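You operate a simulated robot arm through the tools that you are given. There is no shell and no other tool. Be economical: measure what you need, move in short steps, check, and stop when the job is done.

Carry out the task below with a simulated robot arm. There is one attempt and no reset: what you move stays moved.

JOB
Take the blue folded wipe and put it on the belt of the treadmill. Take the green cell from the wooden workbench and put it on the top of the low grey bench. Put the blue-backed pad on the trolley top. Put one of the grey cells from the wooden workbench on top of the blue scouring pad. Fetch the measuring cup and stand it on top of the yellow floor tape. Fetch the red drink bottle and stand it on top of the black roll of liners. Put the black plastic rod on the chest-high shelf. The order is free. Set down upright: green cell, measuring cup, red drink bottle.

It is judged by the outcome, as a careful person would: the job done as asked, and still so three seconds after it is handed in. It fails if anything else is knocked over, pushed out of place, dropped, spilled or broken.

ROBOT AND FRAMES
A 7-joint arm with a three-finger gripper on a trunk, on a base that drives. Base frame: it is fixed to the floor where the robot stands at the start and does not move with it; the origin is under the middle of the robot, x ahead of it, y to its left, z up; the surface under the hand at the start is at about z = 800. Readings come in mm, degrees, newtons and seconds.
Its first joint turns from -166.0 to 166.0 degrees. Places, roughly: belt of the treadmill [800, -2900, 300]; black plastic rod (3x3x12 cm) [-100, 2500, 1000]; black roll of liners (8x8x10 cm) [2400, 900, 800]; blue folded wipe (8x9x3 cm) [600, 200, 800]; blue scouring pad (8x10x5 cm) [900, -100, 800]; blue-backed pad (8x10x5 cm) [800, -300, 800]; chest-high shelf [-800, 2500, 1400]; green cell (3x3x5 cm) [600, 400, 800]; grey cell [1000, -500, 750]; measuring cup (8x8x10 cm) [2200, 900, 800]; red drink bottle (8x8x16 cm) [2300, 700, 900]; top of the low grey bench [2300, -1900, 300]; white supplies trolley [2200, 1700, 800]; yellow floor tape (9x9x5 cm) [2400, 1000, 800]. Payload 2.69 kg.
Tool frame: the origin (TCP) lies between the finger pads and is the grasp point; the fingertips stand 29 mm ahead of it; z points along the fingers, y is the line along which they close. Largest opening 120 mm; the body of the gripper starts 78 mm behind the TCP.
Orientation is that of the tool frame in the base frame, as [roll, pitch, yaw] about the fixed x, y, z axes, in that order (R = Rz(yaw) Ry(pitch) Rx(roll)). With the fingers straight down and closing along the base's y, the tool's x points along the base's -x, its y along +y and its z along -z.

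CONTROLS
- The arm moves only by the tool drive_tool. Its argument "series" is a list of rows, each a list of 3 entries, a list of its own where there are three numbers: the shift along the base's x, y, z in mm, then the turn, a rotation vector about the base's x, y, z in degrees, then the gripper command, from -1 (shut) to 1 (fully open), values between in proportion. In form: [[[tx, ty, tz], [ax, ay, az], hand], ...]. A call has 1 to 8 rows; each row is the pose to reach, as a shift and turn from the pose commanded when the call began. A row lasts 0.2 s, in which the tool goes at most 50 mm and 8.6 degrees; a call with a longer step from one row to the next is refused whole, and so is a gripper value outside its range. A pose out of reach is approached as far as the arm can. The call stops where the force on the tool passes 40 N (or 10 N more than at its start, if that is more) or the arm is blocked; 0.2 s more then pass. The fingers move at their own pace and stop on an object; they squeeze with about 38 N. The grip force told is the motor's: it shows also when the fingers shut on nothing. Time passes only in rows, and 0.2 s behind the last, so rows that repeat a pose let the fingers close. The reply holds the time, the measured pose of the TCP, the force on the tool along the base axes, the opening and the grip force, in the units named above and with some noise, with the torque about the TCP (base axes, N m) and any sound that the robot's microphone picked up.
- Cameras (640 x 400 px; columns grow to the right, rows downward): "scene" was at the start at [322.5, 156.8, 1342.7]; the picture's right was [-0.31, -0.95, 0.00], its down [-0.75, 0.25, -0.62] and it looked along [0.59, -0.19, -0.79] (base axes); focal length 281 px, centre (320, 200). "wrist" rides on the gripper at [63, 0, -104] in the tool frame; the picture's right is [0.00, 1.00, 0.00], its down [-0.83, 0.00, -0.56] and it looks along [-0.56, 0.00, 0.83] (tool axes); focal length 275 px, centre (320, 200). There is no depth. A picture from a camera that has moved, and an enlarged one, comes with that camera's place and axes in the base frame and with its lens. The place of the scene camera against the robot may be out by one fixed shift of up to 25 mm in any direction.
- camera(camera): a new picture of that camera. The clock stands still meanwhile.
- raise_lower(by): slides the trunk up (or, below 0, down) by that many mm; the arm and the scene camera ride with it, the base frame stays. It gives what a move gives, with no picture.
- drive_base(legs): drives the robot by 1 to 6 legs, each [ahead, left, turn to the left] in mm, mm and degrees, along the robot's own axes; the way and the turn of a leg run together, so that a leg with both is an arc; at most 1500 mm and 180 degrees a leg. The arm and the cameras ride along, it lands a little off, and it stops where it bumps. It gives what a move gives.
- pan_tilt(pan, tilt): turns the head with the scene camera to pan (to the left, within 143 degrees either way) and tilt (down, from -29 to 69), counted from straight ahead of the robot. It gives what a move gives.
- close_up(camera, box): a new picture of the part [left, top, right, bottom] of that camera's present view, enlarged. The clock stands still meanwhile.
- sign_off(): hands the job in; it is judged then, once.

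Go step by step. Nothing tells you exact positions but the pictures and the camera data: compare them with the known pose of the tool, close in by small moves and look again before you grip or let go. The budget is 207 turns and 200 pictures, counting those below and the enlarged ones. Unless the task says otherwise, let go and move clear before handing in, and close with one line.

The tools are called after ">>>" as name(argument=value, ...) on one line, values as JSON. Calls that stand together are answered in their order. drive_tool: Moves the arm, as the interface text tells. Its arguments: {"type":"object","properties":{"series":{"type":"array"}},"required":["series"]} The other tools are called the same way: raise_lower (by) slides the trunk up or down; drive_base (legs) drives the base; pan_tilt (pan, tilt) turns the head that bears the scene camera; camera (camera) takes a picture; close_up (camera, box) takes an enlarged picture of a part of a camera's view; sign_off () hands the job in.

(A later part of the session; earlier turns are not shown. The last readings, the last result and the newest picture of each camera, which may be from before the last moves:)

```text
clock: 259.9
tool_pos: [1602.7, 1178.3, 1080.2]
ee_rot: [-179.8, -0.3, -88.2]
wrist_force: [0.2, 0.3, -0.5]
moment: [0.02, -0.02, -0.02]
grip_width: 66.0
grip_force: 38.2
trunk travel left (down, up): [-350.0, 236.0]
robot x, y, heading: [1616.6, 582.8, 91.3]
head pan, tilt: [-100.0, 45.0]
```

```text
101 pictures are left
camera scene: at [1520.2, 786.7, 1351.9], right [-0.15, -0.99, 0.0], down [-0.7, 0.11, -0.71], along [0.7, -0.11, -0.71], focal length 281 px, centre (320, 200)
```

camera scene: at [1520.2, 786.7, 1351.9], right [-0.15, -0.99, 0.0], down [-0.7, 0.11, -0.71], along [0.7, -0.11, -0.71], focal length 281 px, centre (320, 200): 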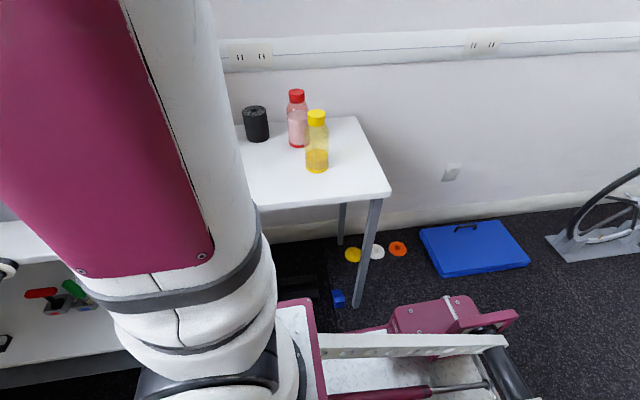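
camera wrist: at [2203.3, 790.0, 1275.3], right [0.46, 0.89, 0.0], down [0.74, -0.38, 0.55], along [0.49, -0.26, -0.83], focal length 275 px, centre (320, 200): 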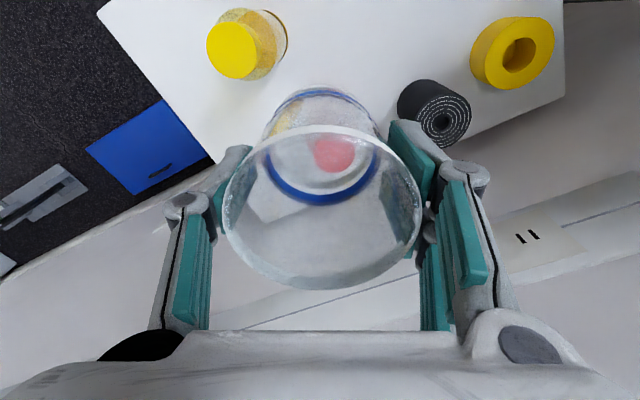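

I slide 100 mm closer to the table and swing the cup to the right.

>>> drive_base(legs=[[0, -95, -1.3]])

>>> drive_tool(series=[[[37, -10, 0], [0, 0, -7.5], -1], [[74, -22, 0], [0, 0, -15], -1], [[111, -35, 0], [0, 0, -22.5], -1], [[148, -48, 0], [0, 0, -30], -1], [[185, -63, 0], [0, 0, -37.5], -1], [[222, -78, 0], [0, 0, -45], -1]])

>>> drive_tool(series=[[[38, -16, 0], [0, 0, -7.5], -1], [[76, -32, 0], [0, 0, -15], -1], [[114, -50, 0], [0, 0, -22.5], -1], [[152, -68, 0], [0, 0, -30], -1], [[190, -85, 0], [0, 0, -37.5], -1], [[228, -100, 0], [0, 0, -45], -1]])

>>> camera(camera="wrist")

>>> camera(camera="scene")

```text
clock: 261.0
tool_pos: [1711.2, 1178.4, 1080.5]
ee_rot: [-179.8, -0.3, -89.6]
wrist_force: [0.9, 0.7, -0.8]
moment: [0.0, 0.02, 0.03]
grip_width: 65.9
grip_force: 38.1
trunk travel left (down, up): [-350.0, 236.0]
robot x, y, heading: [1711.6, 580.8, 90.1]
head pan, tilt: [-100.0, 45.0]
```

```text
clock: 262.4
tool_pos: [1931.9, 1099.8, 1080.3]
ee_rot: [-179.7, -0.4, -134.5]
wrist_force: [-0.3, 0.4, -0.6]
moment: [-0.02, -0.02, 0.01]
grip_width: 65.9
grip_force: 37.9
trunk travel left (down, up): [-350.0, 236.0]
robot x, y, heading: [1716.2, 582.9, 90.3]
head pan, tilt: [-100.0, 45.0]
```

```text
clock: 263.8
tool_pos: [2159.6, 1000.7, 1082.1]
ee_rot: [-179.8, -0.3, -179.6]
wrist_force: [-0.4, 1.0, -0.4]
moment: [0.0, -0.03, 0.0]
grip_width: 66.1
grip_force: 37.9
trunk travel left (down, up): [-350.0, 236.0]
robot x, y, heading: [1714.4, 580.1, 90.5]
head pan, tilt: [-100.0, 45.0]
```

```text
100 pictures are left
camera wrist: at [2097.6, 999.8, 1185.9], right [-0.01, 1.0, 0.0], down [0.83, 0.01, 0.55], along [0.55, 0.0, -0.83], focal length 275 px, centre (320, 200)
```

wrist: 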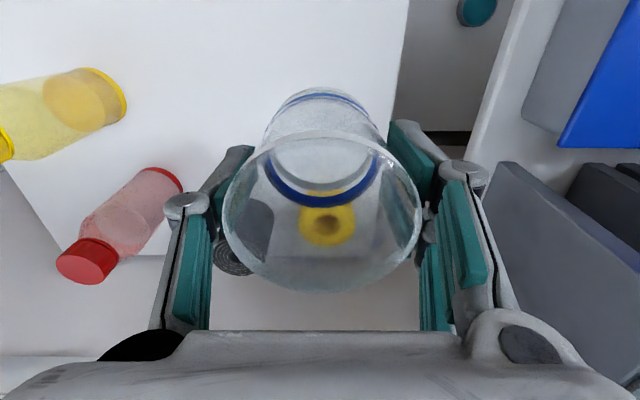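

```text
99 pictures are left
camera scene: at [1620.8, 790.3, 1351.9], right [-0.17, -0.99, 0.0], down [-0.7, 0.12, -0.71], along [0.7, -0.12, -0.71], focal length 281 px, centre (320, 200)
```

scene: 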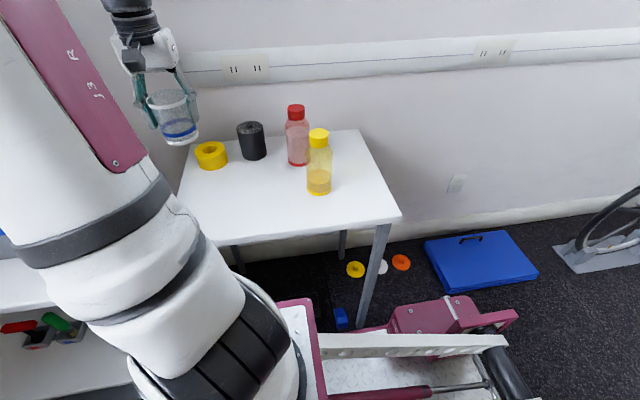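

The right-side stance works. Tape centre ≈[2373,1014]; I approach it.

>>> drive_tool(series=[[[40, 3, 0], [0, 0, 0], -1], [[80, 6, -15], [0, 0, 0], -1], [[120, 9, -30], [0, 0, 0], -1], [[160, 12, -50], [0, 0, 0], -1], [[190, 13, -75], [0, 0, 0], -1], [[205, 14, -95], [0, 0, 0], -1]])

>>> camera(camera="wrist")

>>> close_up(camera="scene", box=[100, 60, 340, 210])

```text
clock: 265.2
tool_pos: [2366.0, 1016.4, 985.7]
ee_rot: [-179.8, -0.3, -179.4]
wrist_force: [-0.3, 0.4, 0.2]
moment: [-0.01, -0.04, 0.01]
grip_width: 66.0
grip_force: 38.3
trunk travel left (down, up): [-350.0, 236.0]
robot x, y, heading: [1713.2, 579.9, 90.0]
head pan, tilt: [-100.0, 45.0]
```

```text
98 pictures are left
camera wrist: at [2303.7, 1014.2, 1089.7], right [-0.01, 1.0, 0.0], down [0.83, 0.01, 0.55], along [0.55, 0.0, -0.83], focal length 275 px, centre (320, 200)
```

wrist: 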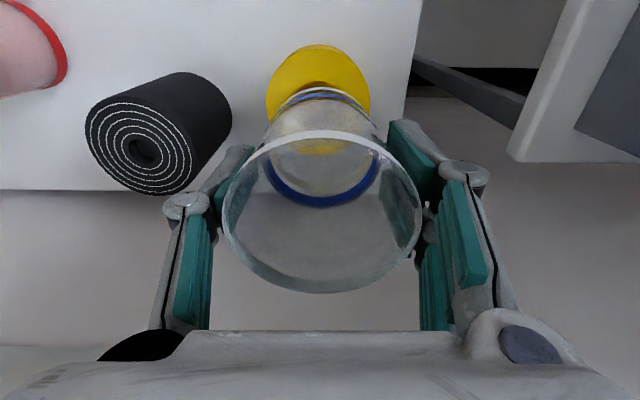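

```text
2.67 times, centred on (220, 135) of scene
camera zoom: at [1621.1, 790.2, 1351.9], right [-0.17, -0.99, 0.0], down [-0.7, 0.12, -0.71], along [0.7, -0.12, -0.71], focal length 748 px, centre (587, 373)
```

zoom: 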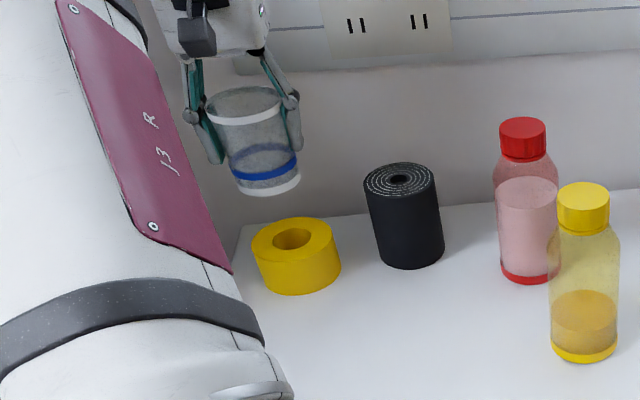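

Aligned over the tape (centre ≈[2368,1014]). I lower to contact.

>>> drive_tool(series=[[[2, -2, -30], [0, 0, 0], -1], [[2, -2, -50], [0, 0, 0], -1], [[2, -2, -60], [0, 0, 0], -1], [[2, -2, -66], [0, 0, 0], -1], [[2, -2, -70], [0, 0, 0], -1], [[2, -2, -74], [0, 0, 0], -1], [[2, -2, -78], [0, 0, 0], -1], [[2, -2, -82], [0, 0, 0], -1]])

>>> close_up(camera="scene", box=[100, 60, 340, 210])

>>> camera(camera="wrist")

```text
clock: 267.0
tool_pos: [2368.7, 1011.9, 907.1]
ee_rot: [-179.8, 0.0, -179.4]
wrist_force: [-2.0, -1.4, 23.5]
moment: [0.07, -0.23, -0.06]
grip_width: 66.0
grip_force: 38.2
trunk travel left (down, up): [-350.0, 236.0]
robot x, y, heading: [1713.9, 580.2, 90.4]
head pan, tilt: [-100.0, 45.0]
```

```text
2.67 times, centred on (220, 135) of scene
camera zoom: at [1620.5, 789.8, 1352.0], right [-0.17, -0.99, 0.0], down [-0.7, 0.12, -0.71], along [0.7, -0.12, -0.71], focal length 748 px, centre (587, 373)
```

zoom: 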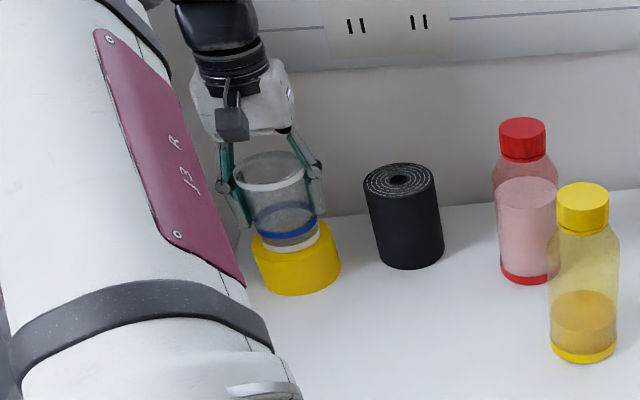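

```text
95 pictures are left
camera wrist: at [2306.1, 1011.4, 1010.5], right [-0.01, 1.0, 0.0], down [0.83, 0.01, 0.56], along [0.56, 0.0, -0.83], focal length 275 px, centre (320, 200)
```

wrist: 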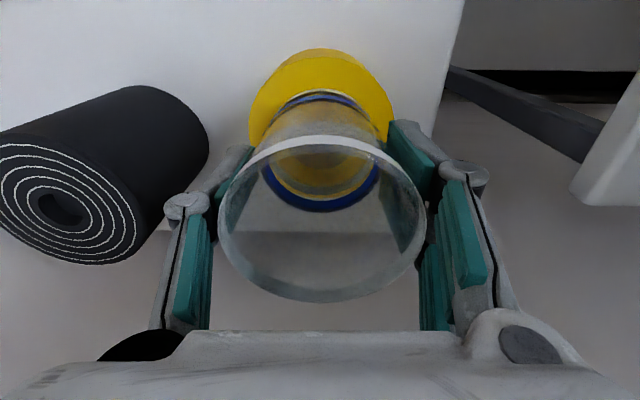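

Cup sits on the tape. I release and rise.

>>> drive_tool(series=[[[0, 0, 2], [0, 0, 0], -1], [[0, 0, 3], [0, 0, 0], 0.4], [[0, 0, 3], [0, 0, 0], 0.4], [[0, 0, 10], [0, 0, 0], 0.4], [[0, 0, 45], [0, 0, 0], 0.4], [[0, 0, 90], [0, 0, 0], 0.4], [[0, 0, 135], [0, 0, 0], 0.4], [[-15, 0, 170], [0, 0, 0], 0.4]])

>>> camera(camera="wrist")

>>> camera(camera="scene")

```text
clock: 268.8
tool_pos: [2353.4, 1011.4, 1073.7]
ee_rot: [-179.8, -0.3, -179.5]
wrist_force: [-0.4, 0.2, -0.7]
moment: [0.02, 0.02, -0.01]
grip_width: 84.2
grip_force: 0.1
trunk travel left (down, up): [-350.0, 236.0]
robot x, y, heading: [1716.3, 580.8, 90.3]
head pan, tilt: [-100.0, 45.0]
```

```text
94 pictures are left
camera wrist: at [2291.0, 1010.8, 1177.7], right [-0.01, 1.0, 0.0], down [0.83, 0.01, 0.55], along [0.55, 0.0, -0.83], focal length 275 px, centre (320, 200)
```

wrist: 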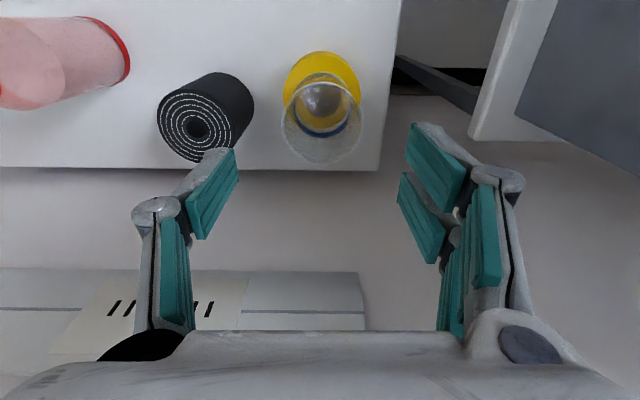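

```text
93 pictures are left
camera scene: at [1621.7, 790.5, 1351.9], right [-0.17, -0.99, 0.0], down [-0.7, 0.12, -0.71], along [0.7, -0.12, -0.71], focal length 281 px, centre (320, 200)
```

scene: 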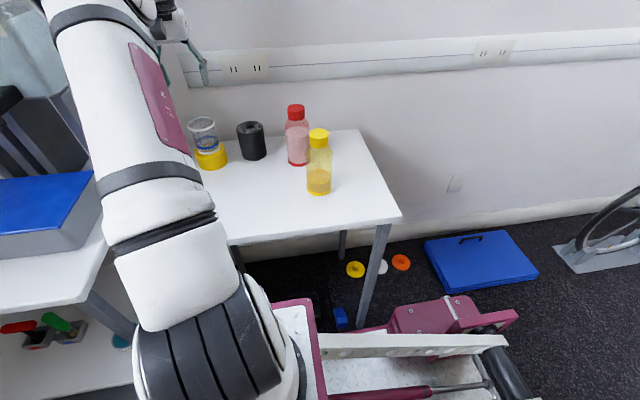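

Cup stands on the tape. Now above the red bottle.

>>> drive_tool(series=[[[-10, -45, 15], [0, 0, 0], 0.6], [[-20, -90, 20], [0, 0, 0], 1], [[-30, -135, 20], [0, 0, 0], 1], [[-40, -180, 20], [0, 0, 0], 1], [[-50, -225, 20], [0, 0, 0], 1], [[-55, -250, 20], [0, 0, 0], 1]])

>>> camera(camera="wrist")

```text
clock: 270.2
tool_pos: [2298.1, 761.9, 1094.3]
ee_rot: [-179.8, -0.3, -179.4]
wrist_force: [0.8, 0.4, -0.1]
moment: [-0.04, 0.0, -0.02]
grip_width: 120.1
grip_force: 0.1
trunk travel left (down, up): [-350.0, 236.0]
robot x, y, heading: [1711.3, 580.4, 90.6]
head pan, tilt: [-100.0, 45.0]
```

```text
92 pictures are left
camera wrist: at [2235.6, 761.9, 1197.6], right [-0.01, 1.0, 0.0], down [0.83, 0.01, 0.55], along [0.55, 0.0, -0.83], focal length 275 px, centre (320, 200)
```

wrist: 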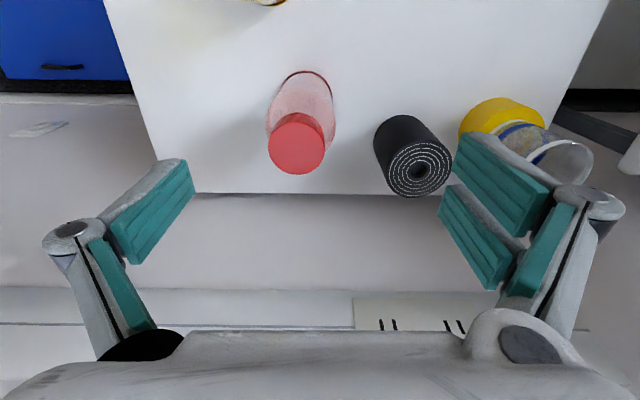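

Bottle stands at [2328,739], cap top ≈967. I position and descend to TCP ≈897 (keeps the palm just above the cap).

>>> drive_tool(series=[[[15, -12, 0], [0, 0, 0], 1], [[30, -23, -10], [0, 0, 0], 1], [[30, -23, -50], [0, 0, 0], 1], [[30, -23, -95], [0, 0, 0], 1], [[30, -23, -130], [0, 0, 0], 1]])

>>> camera(camera="wrist")

>>> close_up(camera="scene", box=[180, 60, 420, 210])

```text
clock: 271.4
tool_pos: [2326.7, 740.1, 963.1]
ee_rot: [-179.7, -0.3, -179.4]
wrist_force: [-0.3, -0.2, -0.6]
moment: [0.01, 0.02, -0.01]
grip_width: 119.9
grip_force: 0.1
trunk travel left (down, up): [-350.0, 236.0]
robot x, y, heading: [1716.3, 581.3, 90.2]
head pan, tilt: [-100.0, 45.0]
```

```text
91 pictures are left
camera wrist: at [2265.5, 739.1, 1067.1], right [-0.01, 1.0, 0.0], down [0.83, 0.01, 0.55], along [0.55, 0.0, -0.83], focal length 275 px, centre (320, 200)
```

wrist: 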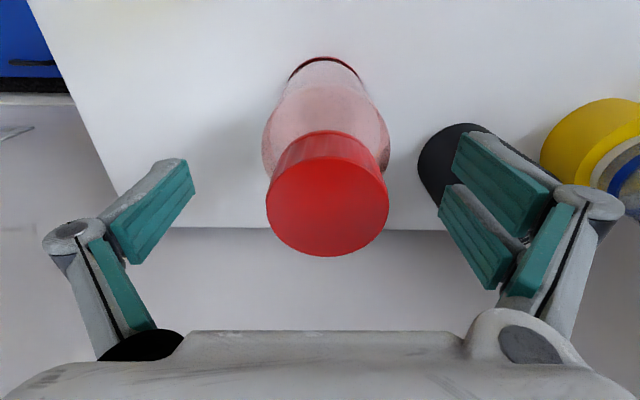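

```text
2.67 times, centred on (300, 135) of scene
camera zoom: at [1621.2, 790.2, 1351.9], right [-0.17, -0.99, 0.0], down [-0.7, 0.12, -0.71], along [0.7, -0.12, -0.71], focal length 748 px, centre (373, 373)
```

zoom: 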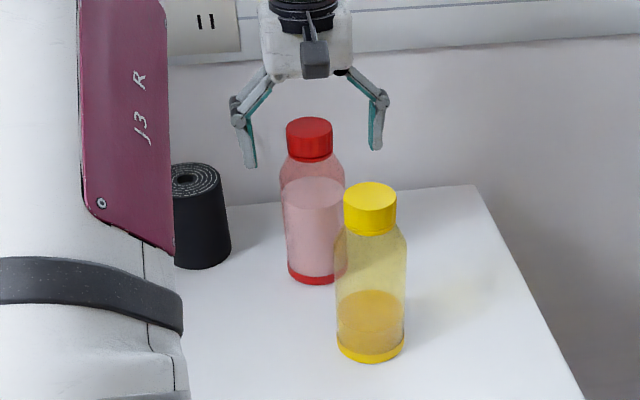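

Centred. I descend 60 mm and grip.

>>> drive_tool(series=[[[3, 2, -30], [0, 0, 0], 1], [[3, 2, -50], [0, 0, 0], 1], [[3, 2, -60], [0, 0, 0], 1], [[3, 2, -60], [0, 0, 0], -1], [[3, 2, -60], [0, 0, 0], -1], [[3, 2, -60], [0, 0, 0], -1]])

>>> camera(camera="wrist")

>>> close_up(camera="scene", box=[180, 60, 420, 210])

```text
clock: 272.8
tool_pos: [2333.1, 741.4, 902.5]
ee_rot: [-179.8, -0.2, -179.5]
wrist_force: [1.8, 2.2, 5.2]
moment: [0.41, -0.2, -0.01]
grip_width: 69.5
grip_force: 38.3
trunk travel left (down, up): [-350.0, 236.0]
robot x, y, heading: [1711.7, 582.9, 90.2]
head pan, tilt: [-100.0, 45.0]
```

```text
89 pictures are left
camera wrist: at [2270.0, 741.6, 1007.9], right [-0.01, 1.0, 0.0], down [0.83, 0.01, 0.55], along [0.55, 0.0, -0.83], focal length 275 px, centre (320, 200)
```

wrist: 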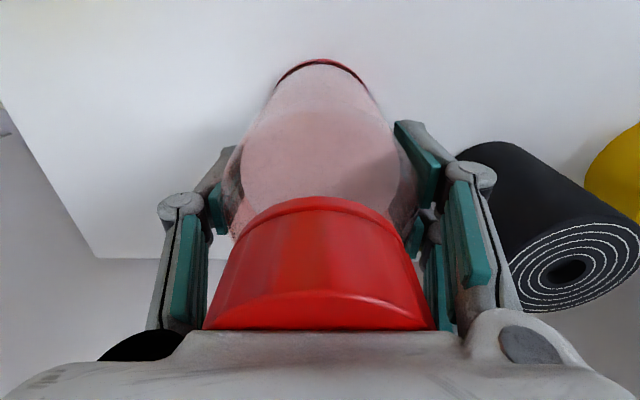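

```text
2.67 times, centred on (300, 135) of scene
camera zoom: at [1621.3, 790.3, 1351.9], right [-0.17, -0.99, 0.0], down [-0.7, 0.12, -0.71], along [0.7, -0.12, -0.71], focal length 748 px, centre (373, 373)
```

zoom: 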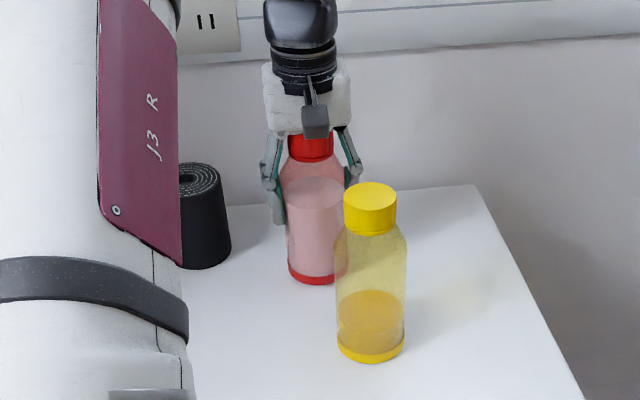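

Gripped. All views agree on the roll top at [2387,882,900]. I lift with the trunk (80 mm) plus the arm, then look.

>>> raise_lower(by=80)

>>> drive_tool(series=[[[0, 0, 30], [0, 0, 0], -1], [[0, 0, 58], [0, 0, 0], -1], [[10, 35, 58], [0, 0, 0], -1], [[23, 70, 58], [0, 0, 0], -1], [[36, 105, 58], [0, 0, 0], -1], [[48, 135, 58], [0, 0, 0], -1]])

>>> camera(camera="wrist")

>>> close_up(camera="scene", box=[180, 60, 420, 210])

```text
clock: 274.0
tool_pos: [2331.7, 743.0, 983.4]
ee_rot: [-179.7, -0.3, -179.4]
wrist_force: [-0.2, -0.7, -5.4]
moment: [0.01, -0.05, 0.02]
grip_width: 69.9
grip_force: 37.7
trunk travel left (down, up): [-430.0, 156.0]
robot x, y, heading: [1711.7, 582.4, 90.3]
head pan, tilt: [-100.0, 45.0]
```

```text
clock: 275.4
tool_pos: [2378.6, 877.4, 1043.5]
ee_rot: [-179.7, -0.3, -179.5]
wrist_force: [-0.6, -1.2, -4.9]
moment: [0.07, -0.03, -0.02]
grip_width: 69.9
grip_force: 38.3
trunk travel left (down, up): [-430.0, 156.0]
robot x, y, heading: [1717.4, 581.8, 90.0]
head pan, tilt: [-100.0, 45.0]
```

```text
87 pictures are left
camera wrist: at [2316.8, 876.1, 1147.3], right [-0.01, 1.0, 0.0], down [0.83, 0.01, 0.55], along [0.55, 0.0, -0.83], focal length 275 px, centre (320, 200)
```

wrist: 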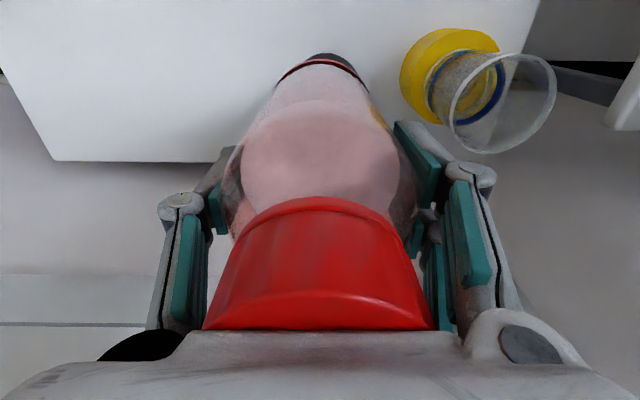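

```text
2.67 times, centred on (300, 135) of scene
camera zoom: at [1621.6, 741.7, 1431.8], right [-0.17, -0.99, 0.0], down [-0.7, 0.12, -0.71], along [0.7, -0.12, -0.71], focal length 748 px, centre (373, 373)
```

zoom: 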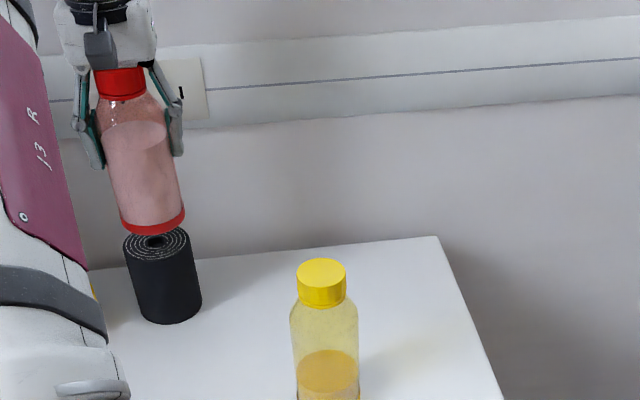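

Nearly aligned; I add (+8,+5) mm and lower to contact.

>>> drive_tool(series=[[[8, 5, 0], [0, 0, 0], -1], [[8, 5, -20], [0, 0, 0], -1], [[8, 5, -29], [0, 0, 0], -1]])

>>> camera(camera="wrist")

>>> close_up(camera="scene", box=[180, 80, 300, 200])

```text
clock: 276.2
tool_pos: [2387.5, 880.9, 1013.0]
ee_rot: [-179.8, -0.3, -179.6]
wrist_force: [-0.1, -0.3, -4.3]
moment: [0.02, -0.04, 0.01]
grip_width: 69.8
grip_force: 37.3
trunk travel left (down, up): [-430.0, 156.0]
robot x, y, heading: [1715.5, 584.5, 90.2]
head pan, tilt: [-100.0, 45.0]
```

```text
85 pictures are left
camera wrist: at [2324.8, 880.8, 1117.1], right [-0.01, 1.0, 0.0], down [0.83, 0.01, 0.55], along [0.55, 0.0, -0.83], focal length 275 px, centre (320, 200)
```

wrist: 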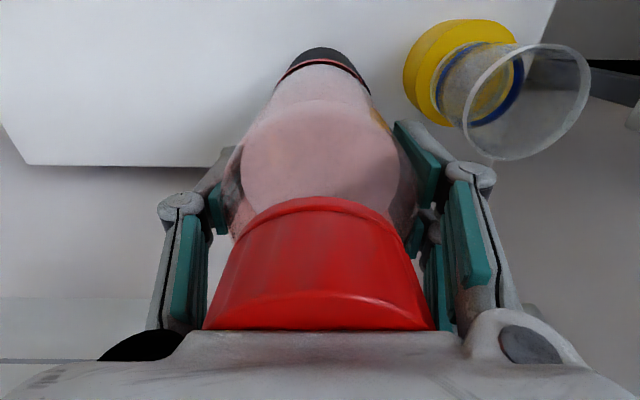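

```text
3.33 times, centred on (240, 140) of scene
camera zoom: at [1621.7, 741.9, 1431.8], right [-0.17, -0.99, 0.0], down [-0.7, 0.12, -0.71], along [0.7, -0.12, -0.71], focal length 935 px, centre (587, 400)
```

zoom: 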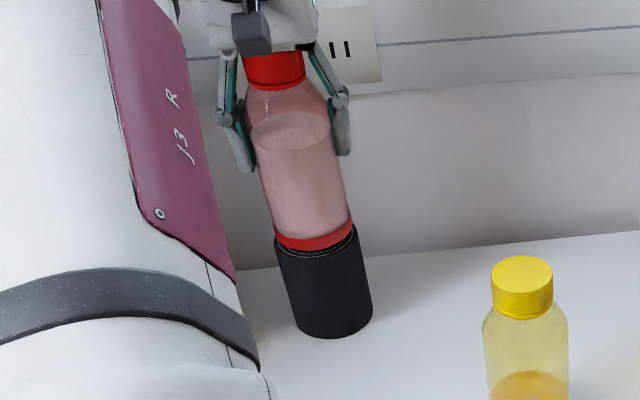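

Aligned. I creep to contact.

>>> drive_tool(series=[[[0, 0, -4], [0, 0, 0], -1], [[0, 0, -8], [0, 0, 0], -1], [[0, 0, -11], [0, 0, 0], -1], [[0, 0, -14], [0, 0, 0], -1], [[0, 0, -17], [0, 0, 0], -1], [[0, 0, -20], [0, 0, 0], -1]])

>>> close_up(camera="scene", box=[180, 80, 300, 200])

```text
clock: 277.5
tool_pos: [2390.8, 881.2, 1000.8]
ee_rot: [-179.7, 0.4, -179.4]
wrist_force: [0.0, -0.9, 9.4]
moment: [-0.09, 0.08, 0.02]
grip_width: 69.5
grip_force: 37.8
trunk travel left (down, up): [-430.0, 156.0]
robot x, y, heading: [1715.6, 587.1, 90.2]
head pan, tilt: [-100.0, 45.0]
stopped in row 6: the force on the tool passed its limit at 44 N (the readings are from after the stop); the commanded pose is now the measured one
```

```text
3.33 times, centred on (240, 140) of scene
camera zoom: at [1621.1, 741.8, 1431.6], right [-0.17, -0.99, 0.0], down [-0.7, 0.12, -0.71], along [0.7, -0.12, -0.71], focal length 935 px, centre (587, 400)
```

zoom: 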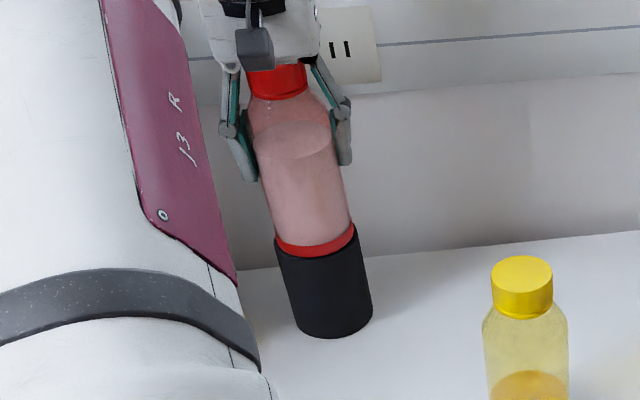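

Seated. I release and rise straight up.

>>> drive_tool(series=[[[0, 0, 0], [0, 0, 0], -0.1], [[0, 0, 0], [0, 0, 0], 0.4], [[0, 0, 0], [0, 0, 0], 0.5], [[0, 0, 10], [0, 0, 0], 0.5], [[0, 0, 45], [0, 0, 0], 0.5], [[0, 0, 85], [0, 0, 0], 0.5], [[0, 0, 125], [0, 0, 0], 0.5]])

>>> camera(camera="scene")

>>> camera(camera="wrist")

```text
clock: 279.1
tool_pos: [2388.1, 881.4, 1123.5]
ee_rot: [-179.8, 0.1, -179.4]
wrist_force: [-0.3, 0.1, 0.1]
moment: [-0.03, 0.0, -0.01]
grip_width: 89.9
grip_force: 0.0
trunk travel left (down, up): [-430.0, 156.0]
robot x, y, heading: [1710.2, 581.1, 90.0]
head pan, tilt: [-100.0, 45.0]
```

```text
82 pictures are left
camera scene: at [1621.7, 742.0, 1431.8], right [-0.17, -0.99, 0.0], down [-0.7, 0.12, -0.71], along [0.7, -0.12, -0.71], focal length 281 px, centre (320, 200)
```

scene: 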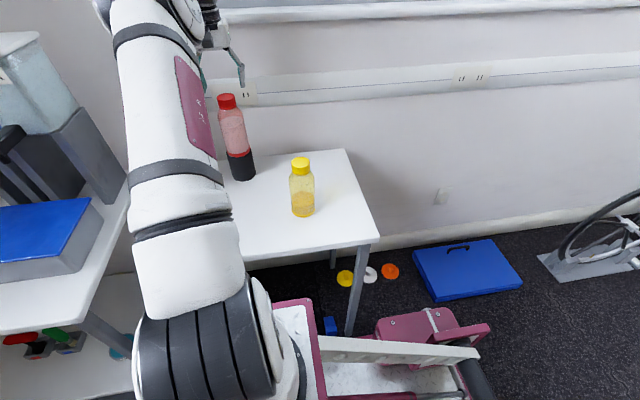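

```text
81 pictures are left
camera wrist: at [2325.5, 880.4, 1228.5], right [-0.01, 1.0, 0.0], down [0.83, 0.01, 0.56], along [0.56, 0.0, -0.83], focal length 275 px, centre (320, 200)
```

wrist: 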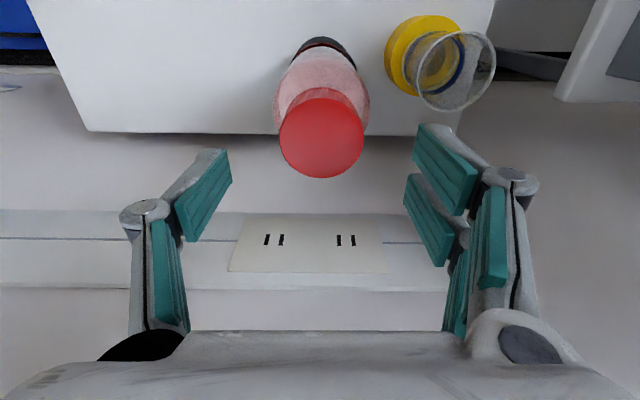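

Bottle stands on the roll. I swing back to the forward pose and drive toward the rod's shelf.

>>> drive_tool(series=[[[0, 0, 30], [0, 0, 0], 0.5], [[-40, 20, 30], [0, 0, 0], 0.5], [[-82, 42, 30], [0, 0, 0], 0.5], [[-125, 65, 30], [0, 0, 0], 0.5], [[-168, 87, 30], [0, 0, 5], 0.5], [[-210, 105, 20], [0, 0, 12], 0.5], [[-250, 125, 5], [0, 0, 19], 0.5], [[-288, 143, -10], [0, 0, 26], 0.5]])

>>> drive_tool(series=[[[-37, 17, 0], [0, 0, 8], 0.5], [[-75, 35, 0], [0, 0, 16], 0.5], [[-113, 53, 0], [0, 0, 24], 0.5], [[-151, 70, 0], [0, 0, 32], 0.5], [[-190, 87, 0], [0, 0, 40], 0.5], [[-230, 103, 0], [0, 0, 48], 0.5], [[-270, 118, 0], [0, 0, 56], 0.5], [[-312, 132, 0], [0, 0, 63], 0.5]])

>>> drive_tool(series=[[[-40, 10, 0], [0, 0, 1], 0.5], [[-75, 20, 0], [0, 0, 1], 0.5]])

```text
clock: 280.9
tool_pos: [2100.3, 1025.3, 1115.9]
ee_rot: [-179.7, 0.3, -153.4]
wrist_force: [0.9, 0.3, -0.6]
moment: [-0.03, 0.08, -0.01]
grip_width: 89.9
grip_force: 0.1
trunk travel left (down, up): [-430.0, 156.0]
robot x, y, heading: [1711.2, 583.6, 90.4]
head pan, tilt: [-100.0, 45.0]
```

```text
clock: 282.7
tool_pos: [1785.9, 1155.7, 1116.7]
ee_rot: [-179.8, 0.1, -90.5]
wrist_force: [0.4, -0.1, 0.8]
moment: [0.02, 0.06, 0.03]
grip_width: 90.0
grip_force: 0.0
trunk travel left (down, up): [-430.0, 156.0]
robot x, y, heading: [1712.1, 582.6, 90.2]
head pan, tilt: [-100.0, 45.0]
```

```text
clock: 283.3
tool_pos: [1712.1, 1178.9, 1117.1]
ee_rot: [-179.8, 0.2, -89.4]
wrist_force: [1.0, 0.1, 0.8]
moment: [0.0, 0.05, 0.02]
grip_width: 90.2
grip_force: 0.1
trunk travel left (down, up): [-430.0, 156.0]
robot x, y, heading: [1714.2, 578.1, 90.1]
head pan, tilt: [-100.0, 45.0]
```

>>> drive_base(legs=[[0, 110, 0], [960, 0, 0], [0, 400, 0], [0, 900, 0]])

>>> pan_tilt(pan=15, tilt=20)

>>> camera(camera="scene")

```text
clock: 295.5
tool_pos: [321.4, 2139.5, 1117.3]
ee_rot: [-179.8, 0.2, -89.5]
wrist_force: [-0.8, 0.5, 0.1]
moment: [0.01, -0.01, -0.01]
grip_width: 90.1
grip_force: 0.0
trunk travel left (down, up): [-430.0, 156.0]
robot x, y, heading: [321.6, 1540.8, 90.0]
head pan, tilt: [-100.0, 45.0]
```

```text
clock: 297.4
tool_pos: [321.4, 2139.4, 1115.7]
ee_rot: [-179.8, 0.2, -89.6]
wrist_force: [0.4, -0.8, 0.2]
moment: [0.0, -0.02, 0.01]
grip_width: 89.9
grip_force: 0.2
trunk travel left (down, up): [-430.0, 156.0]
robot x, y, heading: [321.5, 1545.5, 90.3]
head pan, tilt: [15.0, 20.0]
```

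```text
80 pictures are left
camera scene: at [125.1, 1807.2, 1470.4], right [0.97, 0.26, 0.0], down [0.09, -0.33, -0.94], along [-0.24, 0.91, -0.34], focal length 281 px, centre (320, 200)
```

scene: 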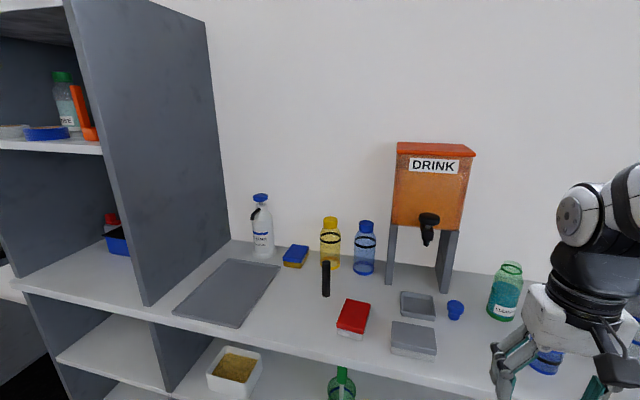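

The rod stands upright on the counter in front of the yellow bottle; the chest-high shelf is in the tower at left. I move in front of the rod.

>>> drive_base(legs=[[0, 370, 0]])

>>> pan_tilt(pan=0, tilt=30)

>>> camera(camera="scene")

>>> camera(camera="wrist")

```text
clock: 299.8
tool_pos: [-43.1, 2139.4, 1116.9]
ee_rot: [-179.7, 0.2, -89.5]
wrist_force: [-0.6, 0.5, 0.3]
moment: [-0.01, -0.02, 0.04]
grip_width: 89.9
grip_force: 0.2
trunk travel left (down, up): [-430.0, 156.0]
robot x, y, heading: [-41.2, 1542.0, 90.2]
head pan, tilt: [15.0, 20.0]
```

```text
clock: 300.5
tool_pos: [-44.0, 2139.6, 1116.8]
ee_rot: [-179.8, 0.2, -89.6]
wrist_force: [0.3, 0.2, -0.8]
moment: [-0.03, 0.02, 0.01]
grip_width: 89.9
grip_force: 0.1
trunk travel left (down, up): [-430.0, 156.0]
robot x, y, heading: [-42.6, 1545.9, 89.9]
head pan, tilt: [0.0, 30.0]
```

```text
79 pictures are left
camera scene: at [-215.9, 1807.2, 1454.4], right [1.0, 0.0, 0.0], down [0.0, -0.5, -0.87], along [0.0, 0.87, -0.5], focal length 281 px, centre (320, 200)
```

scene: 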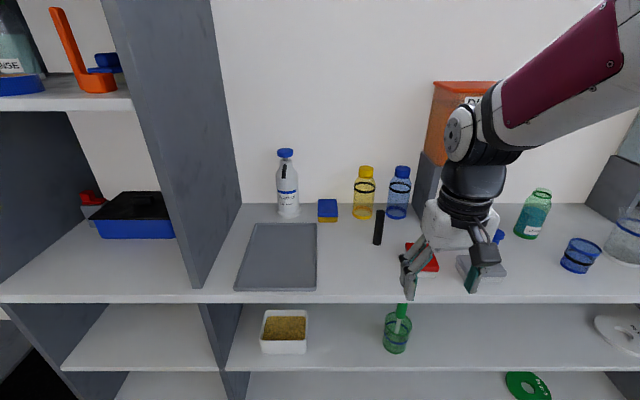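

```text
78 pictures are left
camera wrist: at [-42.9, 2075.7, 1219.9], right [-1.0, -0.01, 0.0], down [-0.01, 0.83, 0.56], along [0.0, 0.56, -0.83], focal length 275 px, centre (320, 200)
```

wrist: 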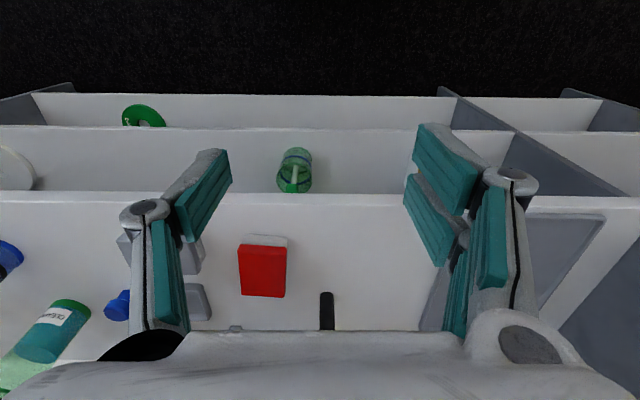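

Now I tilt the tool 45° forward to approach the rod from the front, then look.

>>> drive_tool(series=[[[0, 0, 0], [7.5, 0, 0], 0], [[0, 0, 0], [15, 0, 0], 0], [[0, 0, 0], [22.5, 0, 0], 0], [[0, 0, 0], [30, 0, 0], 0], [[0, 0, 0], [37.5, 0, 0], 0], [[0, 0, 0], [45, 0, 0], 0]])

>>> camera(camera="wrist")

>>> camera(camera="scene")

```text
clock: 301.9
tool_pos: [-44.7, 2183.6, 1155.0]
ee_rot: [-179.4, 45.2, -89.4]
wrist_force: [-0.2, -0.4, -0.4]
moment: [0.02, -0.01, 0.01]
grip_width: 59.8
grip_force: 0.0
out of reach, approached as far as the arm can: row 5, 6
trunk travel left (down, up): [-430.0, 156.0]
robot x, y, heading: [-42.1, 1543.9, 90.1]
head pan, tilt: [0.0, 30.0]
```

```text
77 pictures are left
camera wrist: at [-43.4, 2065.0, 1182.8], right [-1.0, -0.01, -0.01], down [-0.01, 0.19, 0.98], along [0.0, 0.98, -0.19], focal length 275 px, centre (320, 200)
```

wrist: 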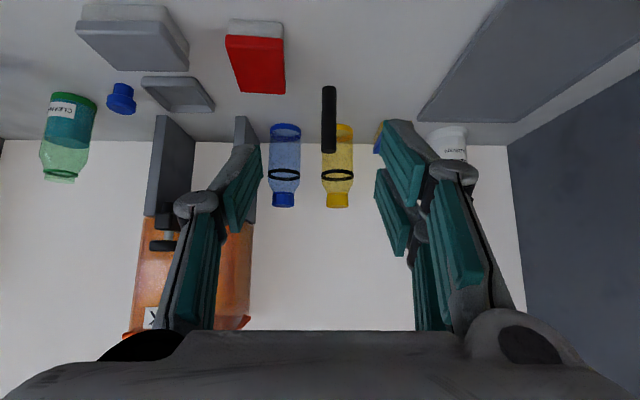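

```text
76 pictures are left
camera scene: at [-215.9, 1807.2, 1454.4], right [1.0, 0.0, 0.0], down [0.0, -0.5, -0.87], along [0.0, 0.87, -0.5], focal length 281 px, centre (320, 200)
```

scene: 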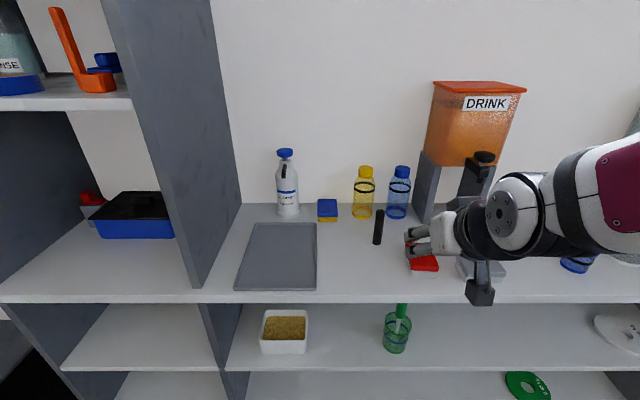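

Rod located at [-57,2495], z 900–1020. I move to a pre-grasp position 75 mm in front.

>>> drive_tool(series=[[[-2, 35, -24], [0, 0, 0], 0], [[-4, 70, -48], [0, 0, 0], 0], [[-6, 105, -72], [0, 0, 0], 0], [[-8, 140, -96], [0, 0, 0], 0], [[-10, 175, -120], [0, 0, 0], 0], [[-12, 210, -145], [0, 0, 0], 0], [[-12, 236, -170], [0, 0, 0], 0]])

>>> camera(camera="wrist")

>>> camera(camera="scene")

```text
clock: 303.5
tool_pos: [-55.6, 2419.7, 983.4]
ee_rot: [-179.4, 45.1, -89.4]
wrist_force: [-0.4, 0.0, 0.6]
moment: [0.0, 0.02, -0.02]
grip_width: 59.9
grip_force: 0.0
trunk travel left (down, up): [-430.0, 156.0]
robot x, y, heading: [-44.2, 1541.9, 90.2]
head pan, tilt: [0.0, 30.0]
```

```text
75 pictures are left
camera wrist: at [-55.0, 2300.8, 1011.6], right [-1.0, -0.01, -0.01], down [-0.01, 0.19, 0.98], along [0.0, 0.98, -0.19], focal length 275 px, centre (320, 200)
```

wrist: 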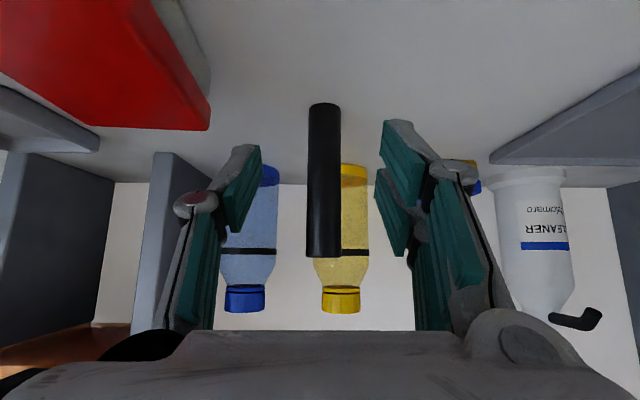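

```text
74 pictures are left
camera scene: at [-215.9, 1806.8, 1454.5], right [1.0, 0.0, 0.0], down [0.0, -0.5, -0.87], along [0.0, 0.87, -0.5], focal length 281 px, centre (320, 200)
```

scene: 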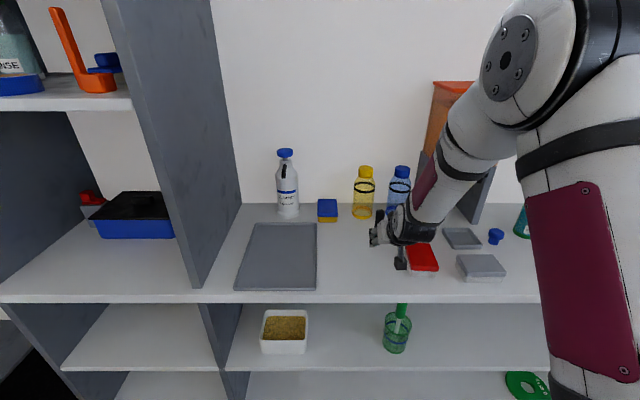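

Aligned. I advance 88 mm and grip.

>>> drive_tool(series=[[[-2, 35, -3], [0, 0, 0], 0], [[-2, 65, -3], [0, 0, 0], 0], [[-2, 88, -3], [0, 0, 0], 0]])

>>> camera(camera="wrist")

```text
clock: 304.3
tool_pos: [-57.8, 2510.4, 981.0]
ee_rot: [-179.4, 45.2, -89.4]
wrist_force: [0.6, -0.1, 0.2]
moment: [0.0, -0.04, 0.0]
grip_width: 59.8
grip_force: 0.1
trunk travel left (down, up): [-430.0, 156.0]
robot x, y, heading: [-42.9, 1540.1, 89.9]
head pan, tilt: [0.0, 30.0]
```

```text
73 pictures are left
camera wrist: at [-56.3, 2391.0, 1009.0], right [-1.0, -0.01, -0.01], down [-0.01, 0.19, 0.98], along [0.0, 0.98, -0.19], focal length 275 px, centre (320, 200)
```

wrist: 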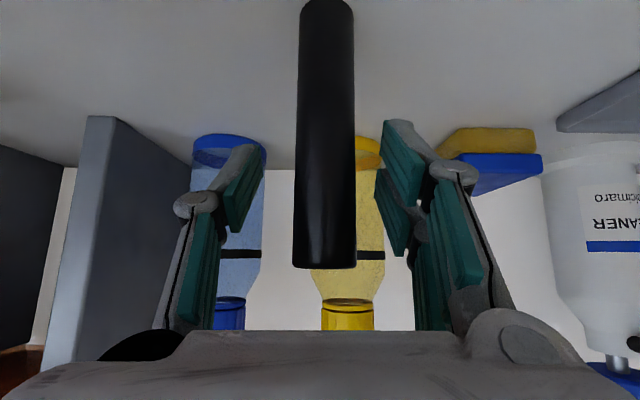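

The rod is between the pads. I close.

>>> drive_tool(series=[[[0, 0, 0], [0, 0, 0], -0.5], [[0, 0, 0], [0, 0, 0], -1], [[0, 0, 0], [0, 0, 0], -1], [[0, 0, 15], [0, 0, 0], -1], [[0, 0, 40], [0, 0, 0], -1], [[0, 0, 75], [0, 0, 0], -1]])

>>> camera(camera="wrist")

```text
clock: 305.7
tool_pos: [-56.2, 2507.1, 1055.8]
ee_rot: [-179.4, 45.1, -89.5]
wrist_force: [-0.1, -0.2, -0.3]
moment: [-0.02, 0.0, 0.01]
grip_width: 23.6
grip_force: 37.8
trunk travel left (down, up): [-430.0, 156.0]
robot x, y, heading: [-43.3, 1539.2, 90.1]
head pan, tilt: [0.0, 30.0]
```

```text
72 pictures are left
camera wrist: at [-55.6, 2389.3, 1084.1], right [-1.0, 0.0, -0.01], down [-0.01, 0.19, 0.98], along [0.0, 0.98, -0.19], focal length 275 px, centre (320, 200)
```

wrist: 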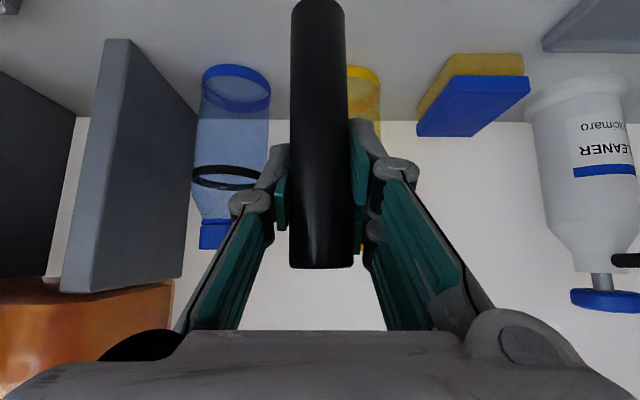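

Rod is held upright. I retract and shift in front of the tower.

>>> drive_tool(series=[[[0, -40, 15], [0, 0, 0], -1], [[0, -80, 30], [0, 0, 0], -1], [[0, -120, 45], [0, 0, 0], -1], [[0, -160, 60], [0, 0, 0], -1], [[0, -200, 75], [0, 0, 0], -1], [[0, -235, 95], [0, 0, 0], -1], [[0, -265, 110], [0, 0, 0], -1]])

>>> drive_base(legs=[[0, 600, 0]])

>>> pan_tilt(pan=-5, tilt=10)

>>> camera(camera="scene")

```text
clock: 307.5
tool_pos: [46.8, 2249.2, 1115.6]
ee_rot: [-175.8, 39.6, -100.5]
wrist_force: [0.2, -0.2, -0.2]
moment: [0.02, 0.05, -0.01]
grip_width: 23.6
grip_force: 37.8
out of reach, approached as far as the arm can: row 6, 7
trunk travel left (down, up): [-430.0, 156.0]
robot x, y, heading: [-43.7, 1541.5, 90.0]
head pan, tilt: [0.0, 30.0]
stopped in row 7: the arm was blocked; the commanded pose is now the measured one
```

```text
clock: 310.9
tool_pos: [-552.8, 2250.0, 1116.3]
ee_rot: [-176.0, 39.5, -100.5]
wrist_force: [-0.1, 0.2, -1.8]
moment: [0.03, -0.01, 0.01]
grip_width: 23.3
grip_force: 37.7
trunk travel left (down, up): [-430.0, 156.0]
robot x, y, heading: [-644.0, 1539.8, 90.1]
head pan, tilt: [0.0, 30.0]
```

```text
clock: 311.8
tool_pos: [-552.4, 2250.2, 1116.8]
ee_rot: [-176.0, 39.6, -100.4]
wrist_force: [0.1, 0.1, -1.8]
moment: [0.0, 0.0, 0.01]
grip_width: 23.4
grip_force: 38.1
trunk travel left (down, up): [-430.0, 156.0]
robot x, y, heading: [-644.6, 1543.9, 90.0]
head pan, tilt: [-5.0, 10.0]
```

```text
71 pictures are left
camera scene: at [-808.7, 1809.1, 1486.6], right [1.0, -0.09, 0.0], down [-0.02, -0.17, -0.98], along [0.09, 0.98, -0.17], focal length 281 px, centre (320, 200)
```

scene: 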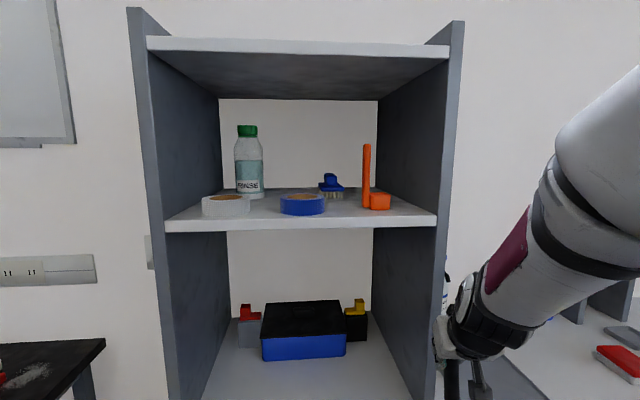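

The chest-high shelf (z≈1350) has a free spot near its front between the blue dish and the orange tool, about [-690,2410]. I raise the trunk fully, come closer and re-level the hand.

>>> raise_lower(by=156)

>>> drive_base(legs=[[110, 50, 0]])

>>> drive_tool(series=[[[-20, 5, 25], [1.5, 0, 2], -1], [[-40, 10, 50], [2.5, 0, 4], -1], [[-60, 15, 75], [3.5, 0, 6], -1], [[-80, 20, 100], [4.5, 0, 8], -1], [[-100, 20, 130], [5, 0, 10], -1], [[-120, 20, 160], [5, 0, 11], -1]])

>>> camera(camera="wrist")

>>> camera(camera="scene")

```text
clock: 313.6
tool_pos: [-552.2, 2250.3, 1271.4]
ee_rot: [-176.0, 39.5, -100.6]
wrist_force: [0.3, 0.1, -0.3]
moment: [0.01, -0.01, 0.04]
grip_width: 23.2
grip_force: 38.5
trunk travel left (down, up): [-586.0, 0.0]
robot x, y, heading: [-642.0, 1544.0, 90.1]
head pan, tilt: [-5.0, 10.0]
```

```text
clock: 314.6
tool_pos: [-574.9, 2298.3, 1267.1]
ee_rot: [-176.1, 38.6, -100.8]
wrist_force: [-0.5, -2.0, -1.2]
moment: [-0.05, 0.02, -0.04]
grip_width: 23.3
grip_force: 38.4
trunk travel left (down, up): [-586.0, 0.0]
robot x, y, heading: [-669.1, 1590.7, 90.1]
head pan, tilt: [-5.0, 10.0]
stopped in leg 1: the force on the tool passed its limit at 177 N (the readings are from after the stop); the commanded pose is now the measured one
```

```text
clock: 315.3
tool_pos: [-615.2, 2304.8, 1316.8]
ee_rot: [-176.2, 39.8, -96.8]
wrist_force: [0.7, -0.5, -1.7]
moment: [-0.02, 0.0, 0.0]
grip_width: 23.2
grip_force: 38.2
trunk travel left (down, up): [-586.0, 0.0]
robot x, y, heading: [-670.4, 1593.6, 90.0]
head pan, tilt: [-5.0, 10.0]
stopped in row 3: the force on the tool passed its limit at 52 N (the readings are from after the stop); the commanded pose is now the measured one
```

```text
70 pictures are left
camera wrist: at [-635.4, 2190.8, 1355.9], right [-0.99, 0.16, -0.05], down [-0.01, 0.29, 0.96], along [0.16, 0.95, -0.28], focal length 275 px, centre (320, 200)
```

wrist: 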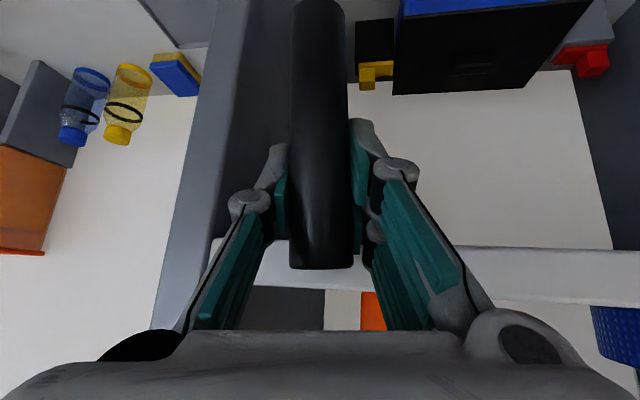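

```text
69 pictures are left
camera scene: at [-832.4, 1702.0, 1642.5], right [1.0, -0.09, 0.0], down [-0.02, -0.17, -0.98], along [0.09, 0.98, -0.17], focal length 281 px, centre (320, 200)
```

scene: 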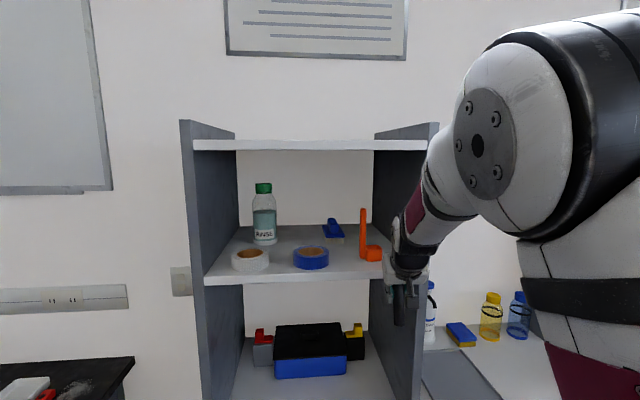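

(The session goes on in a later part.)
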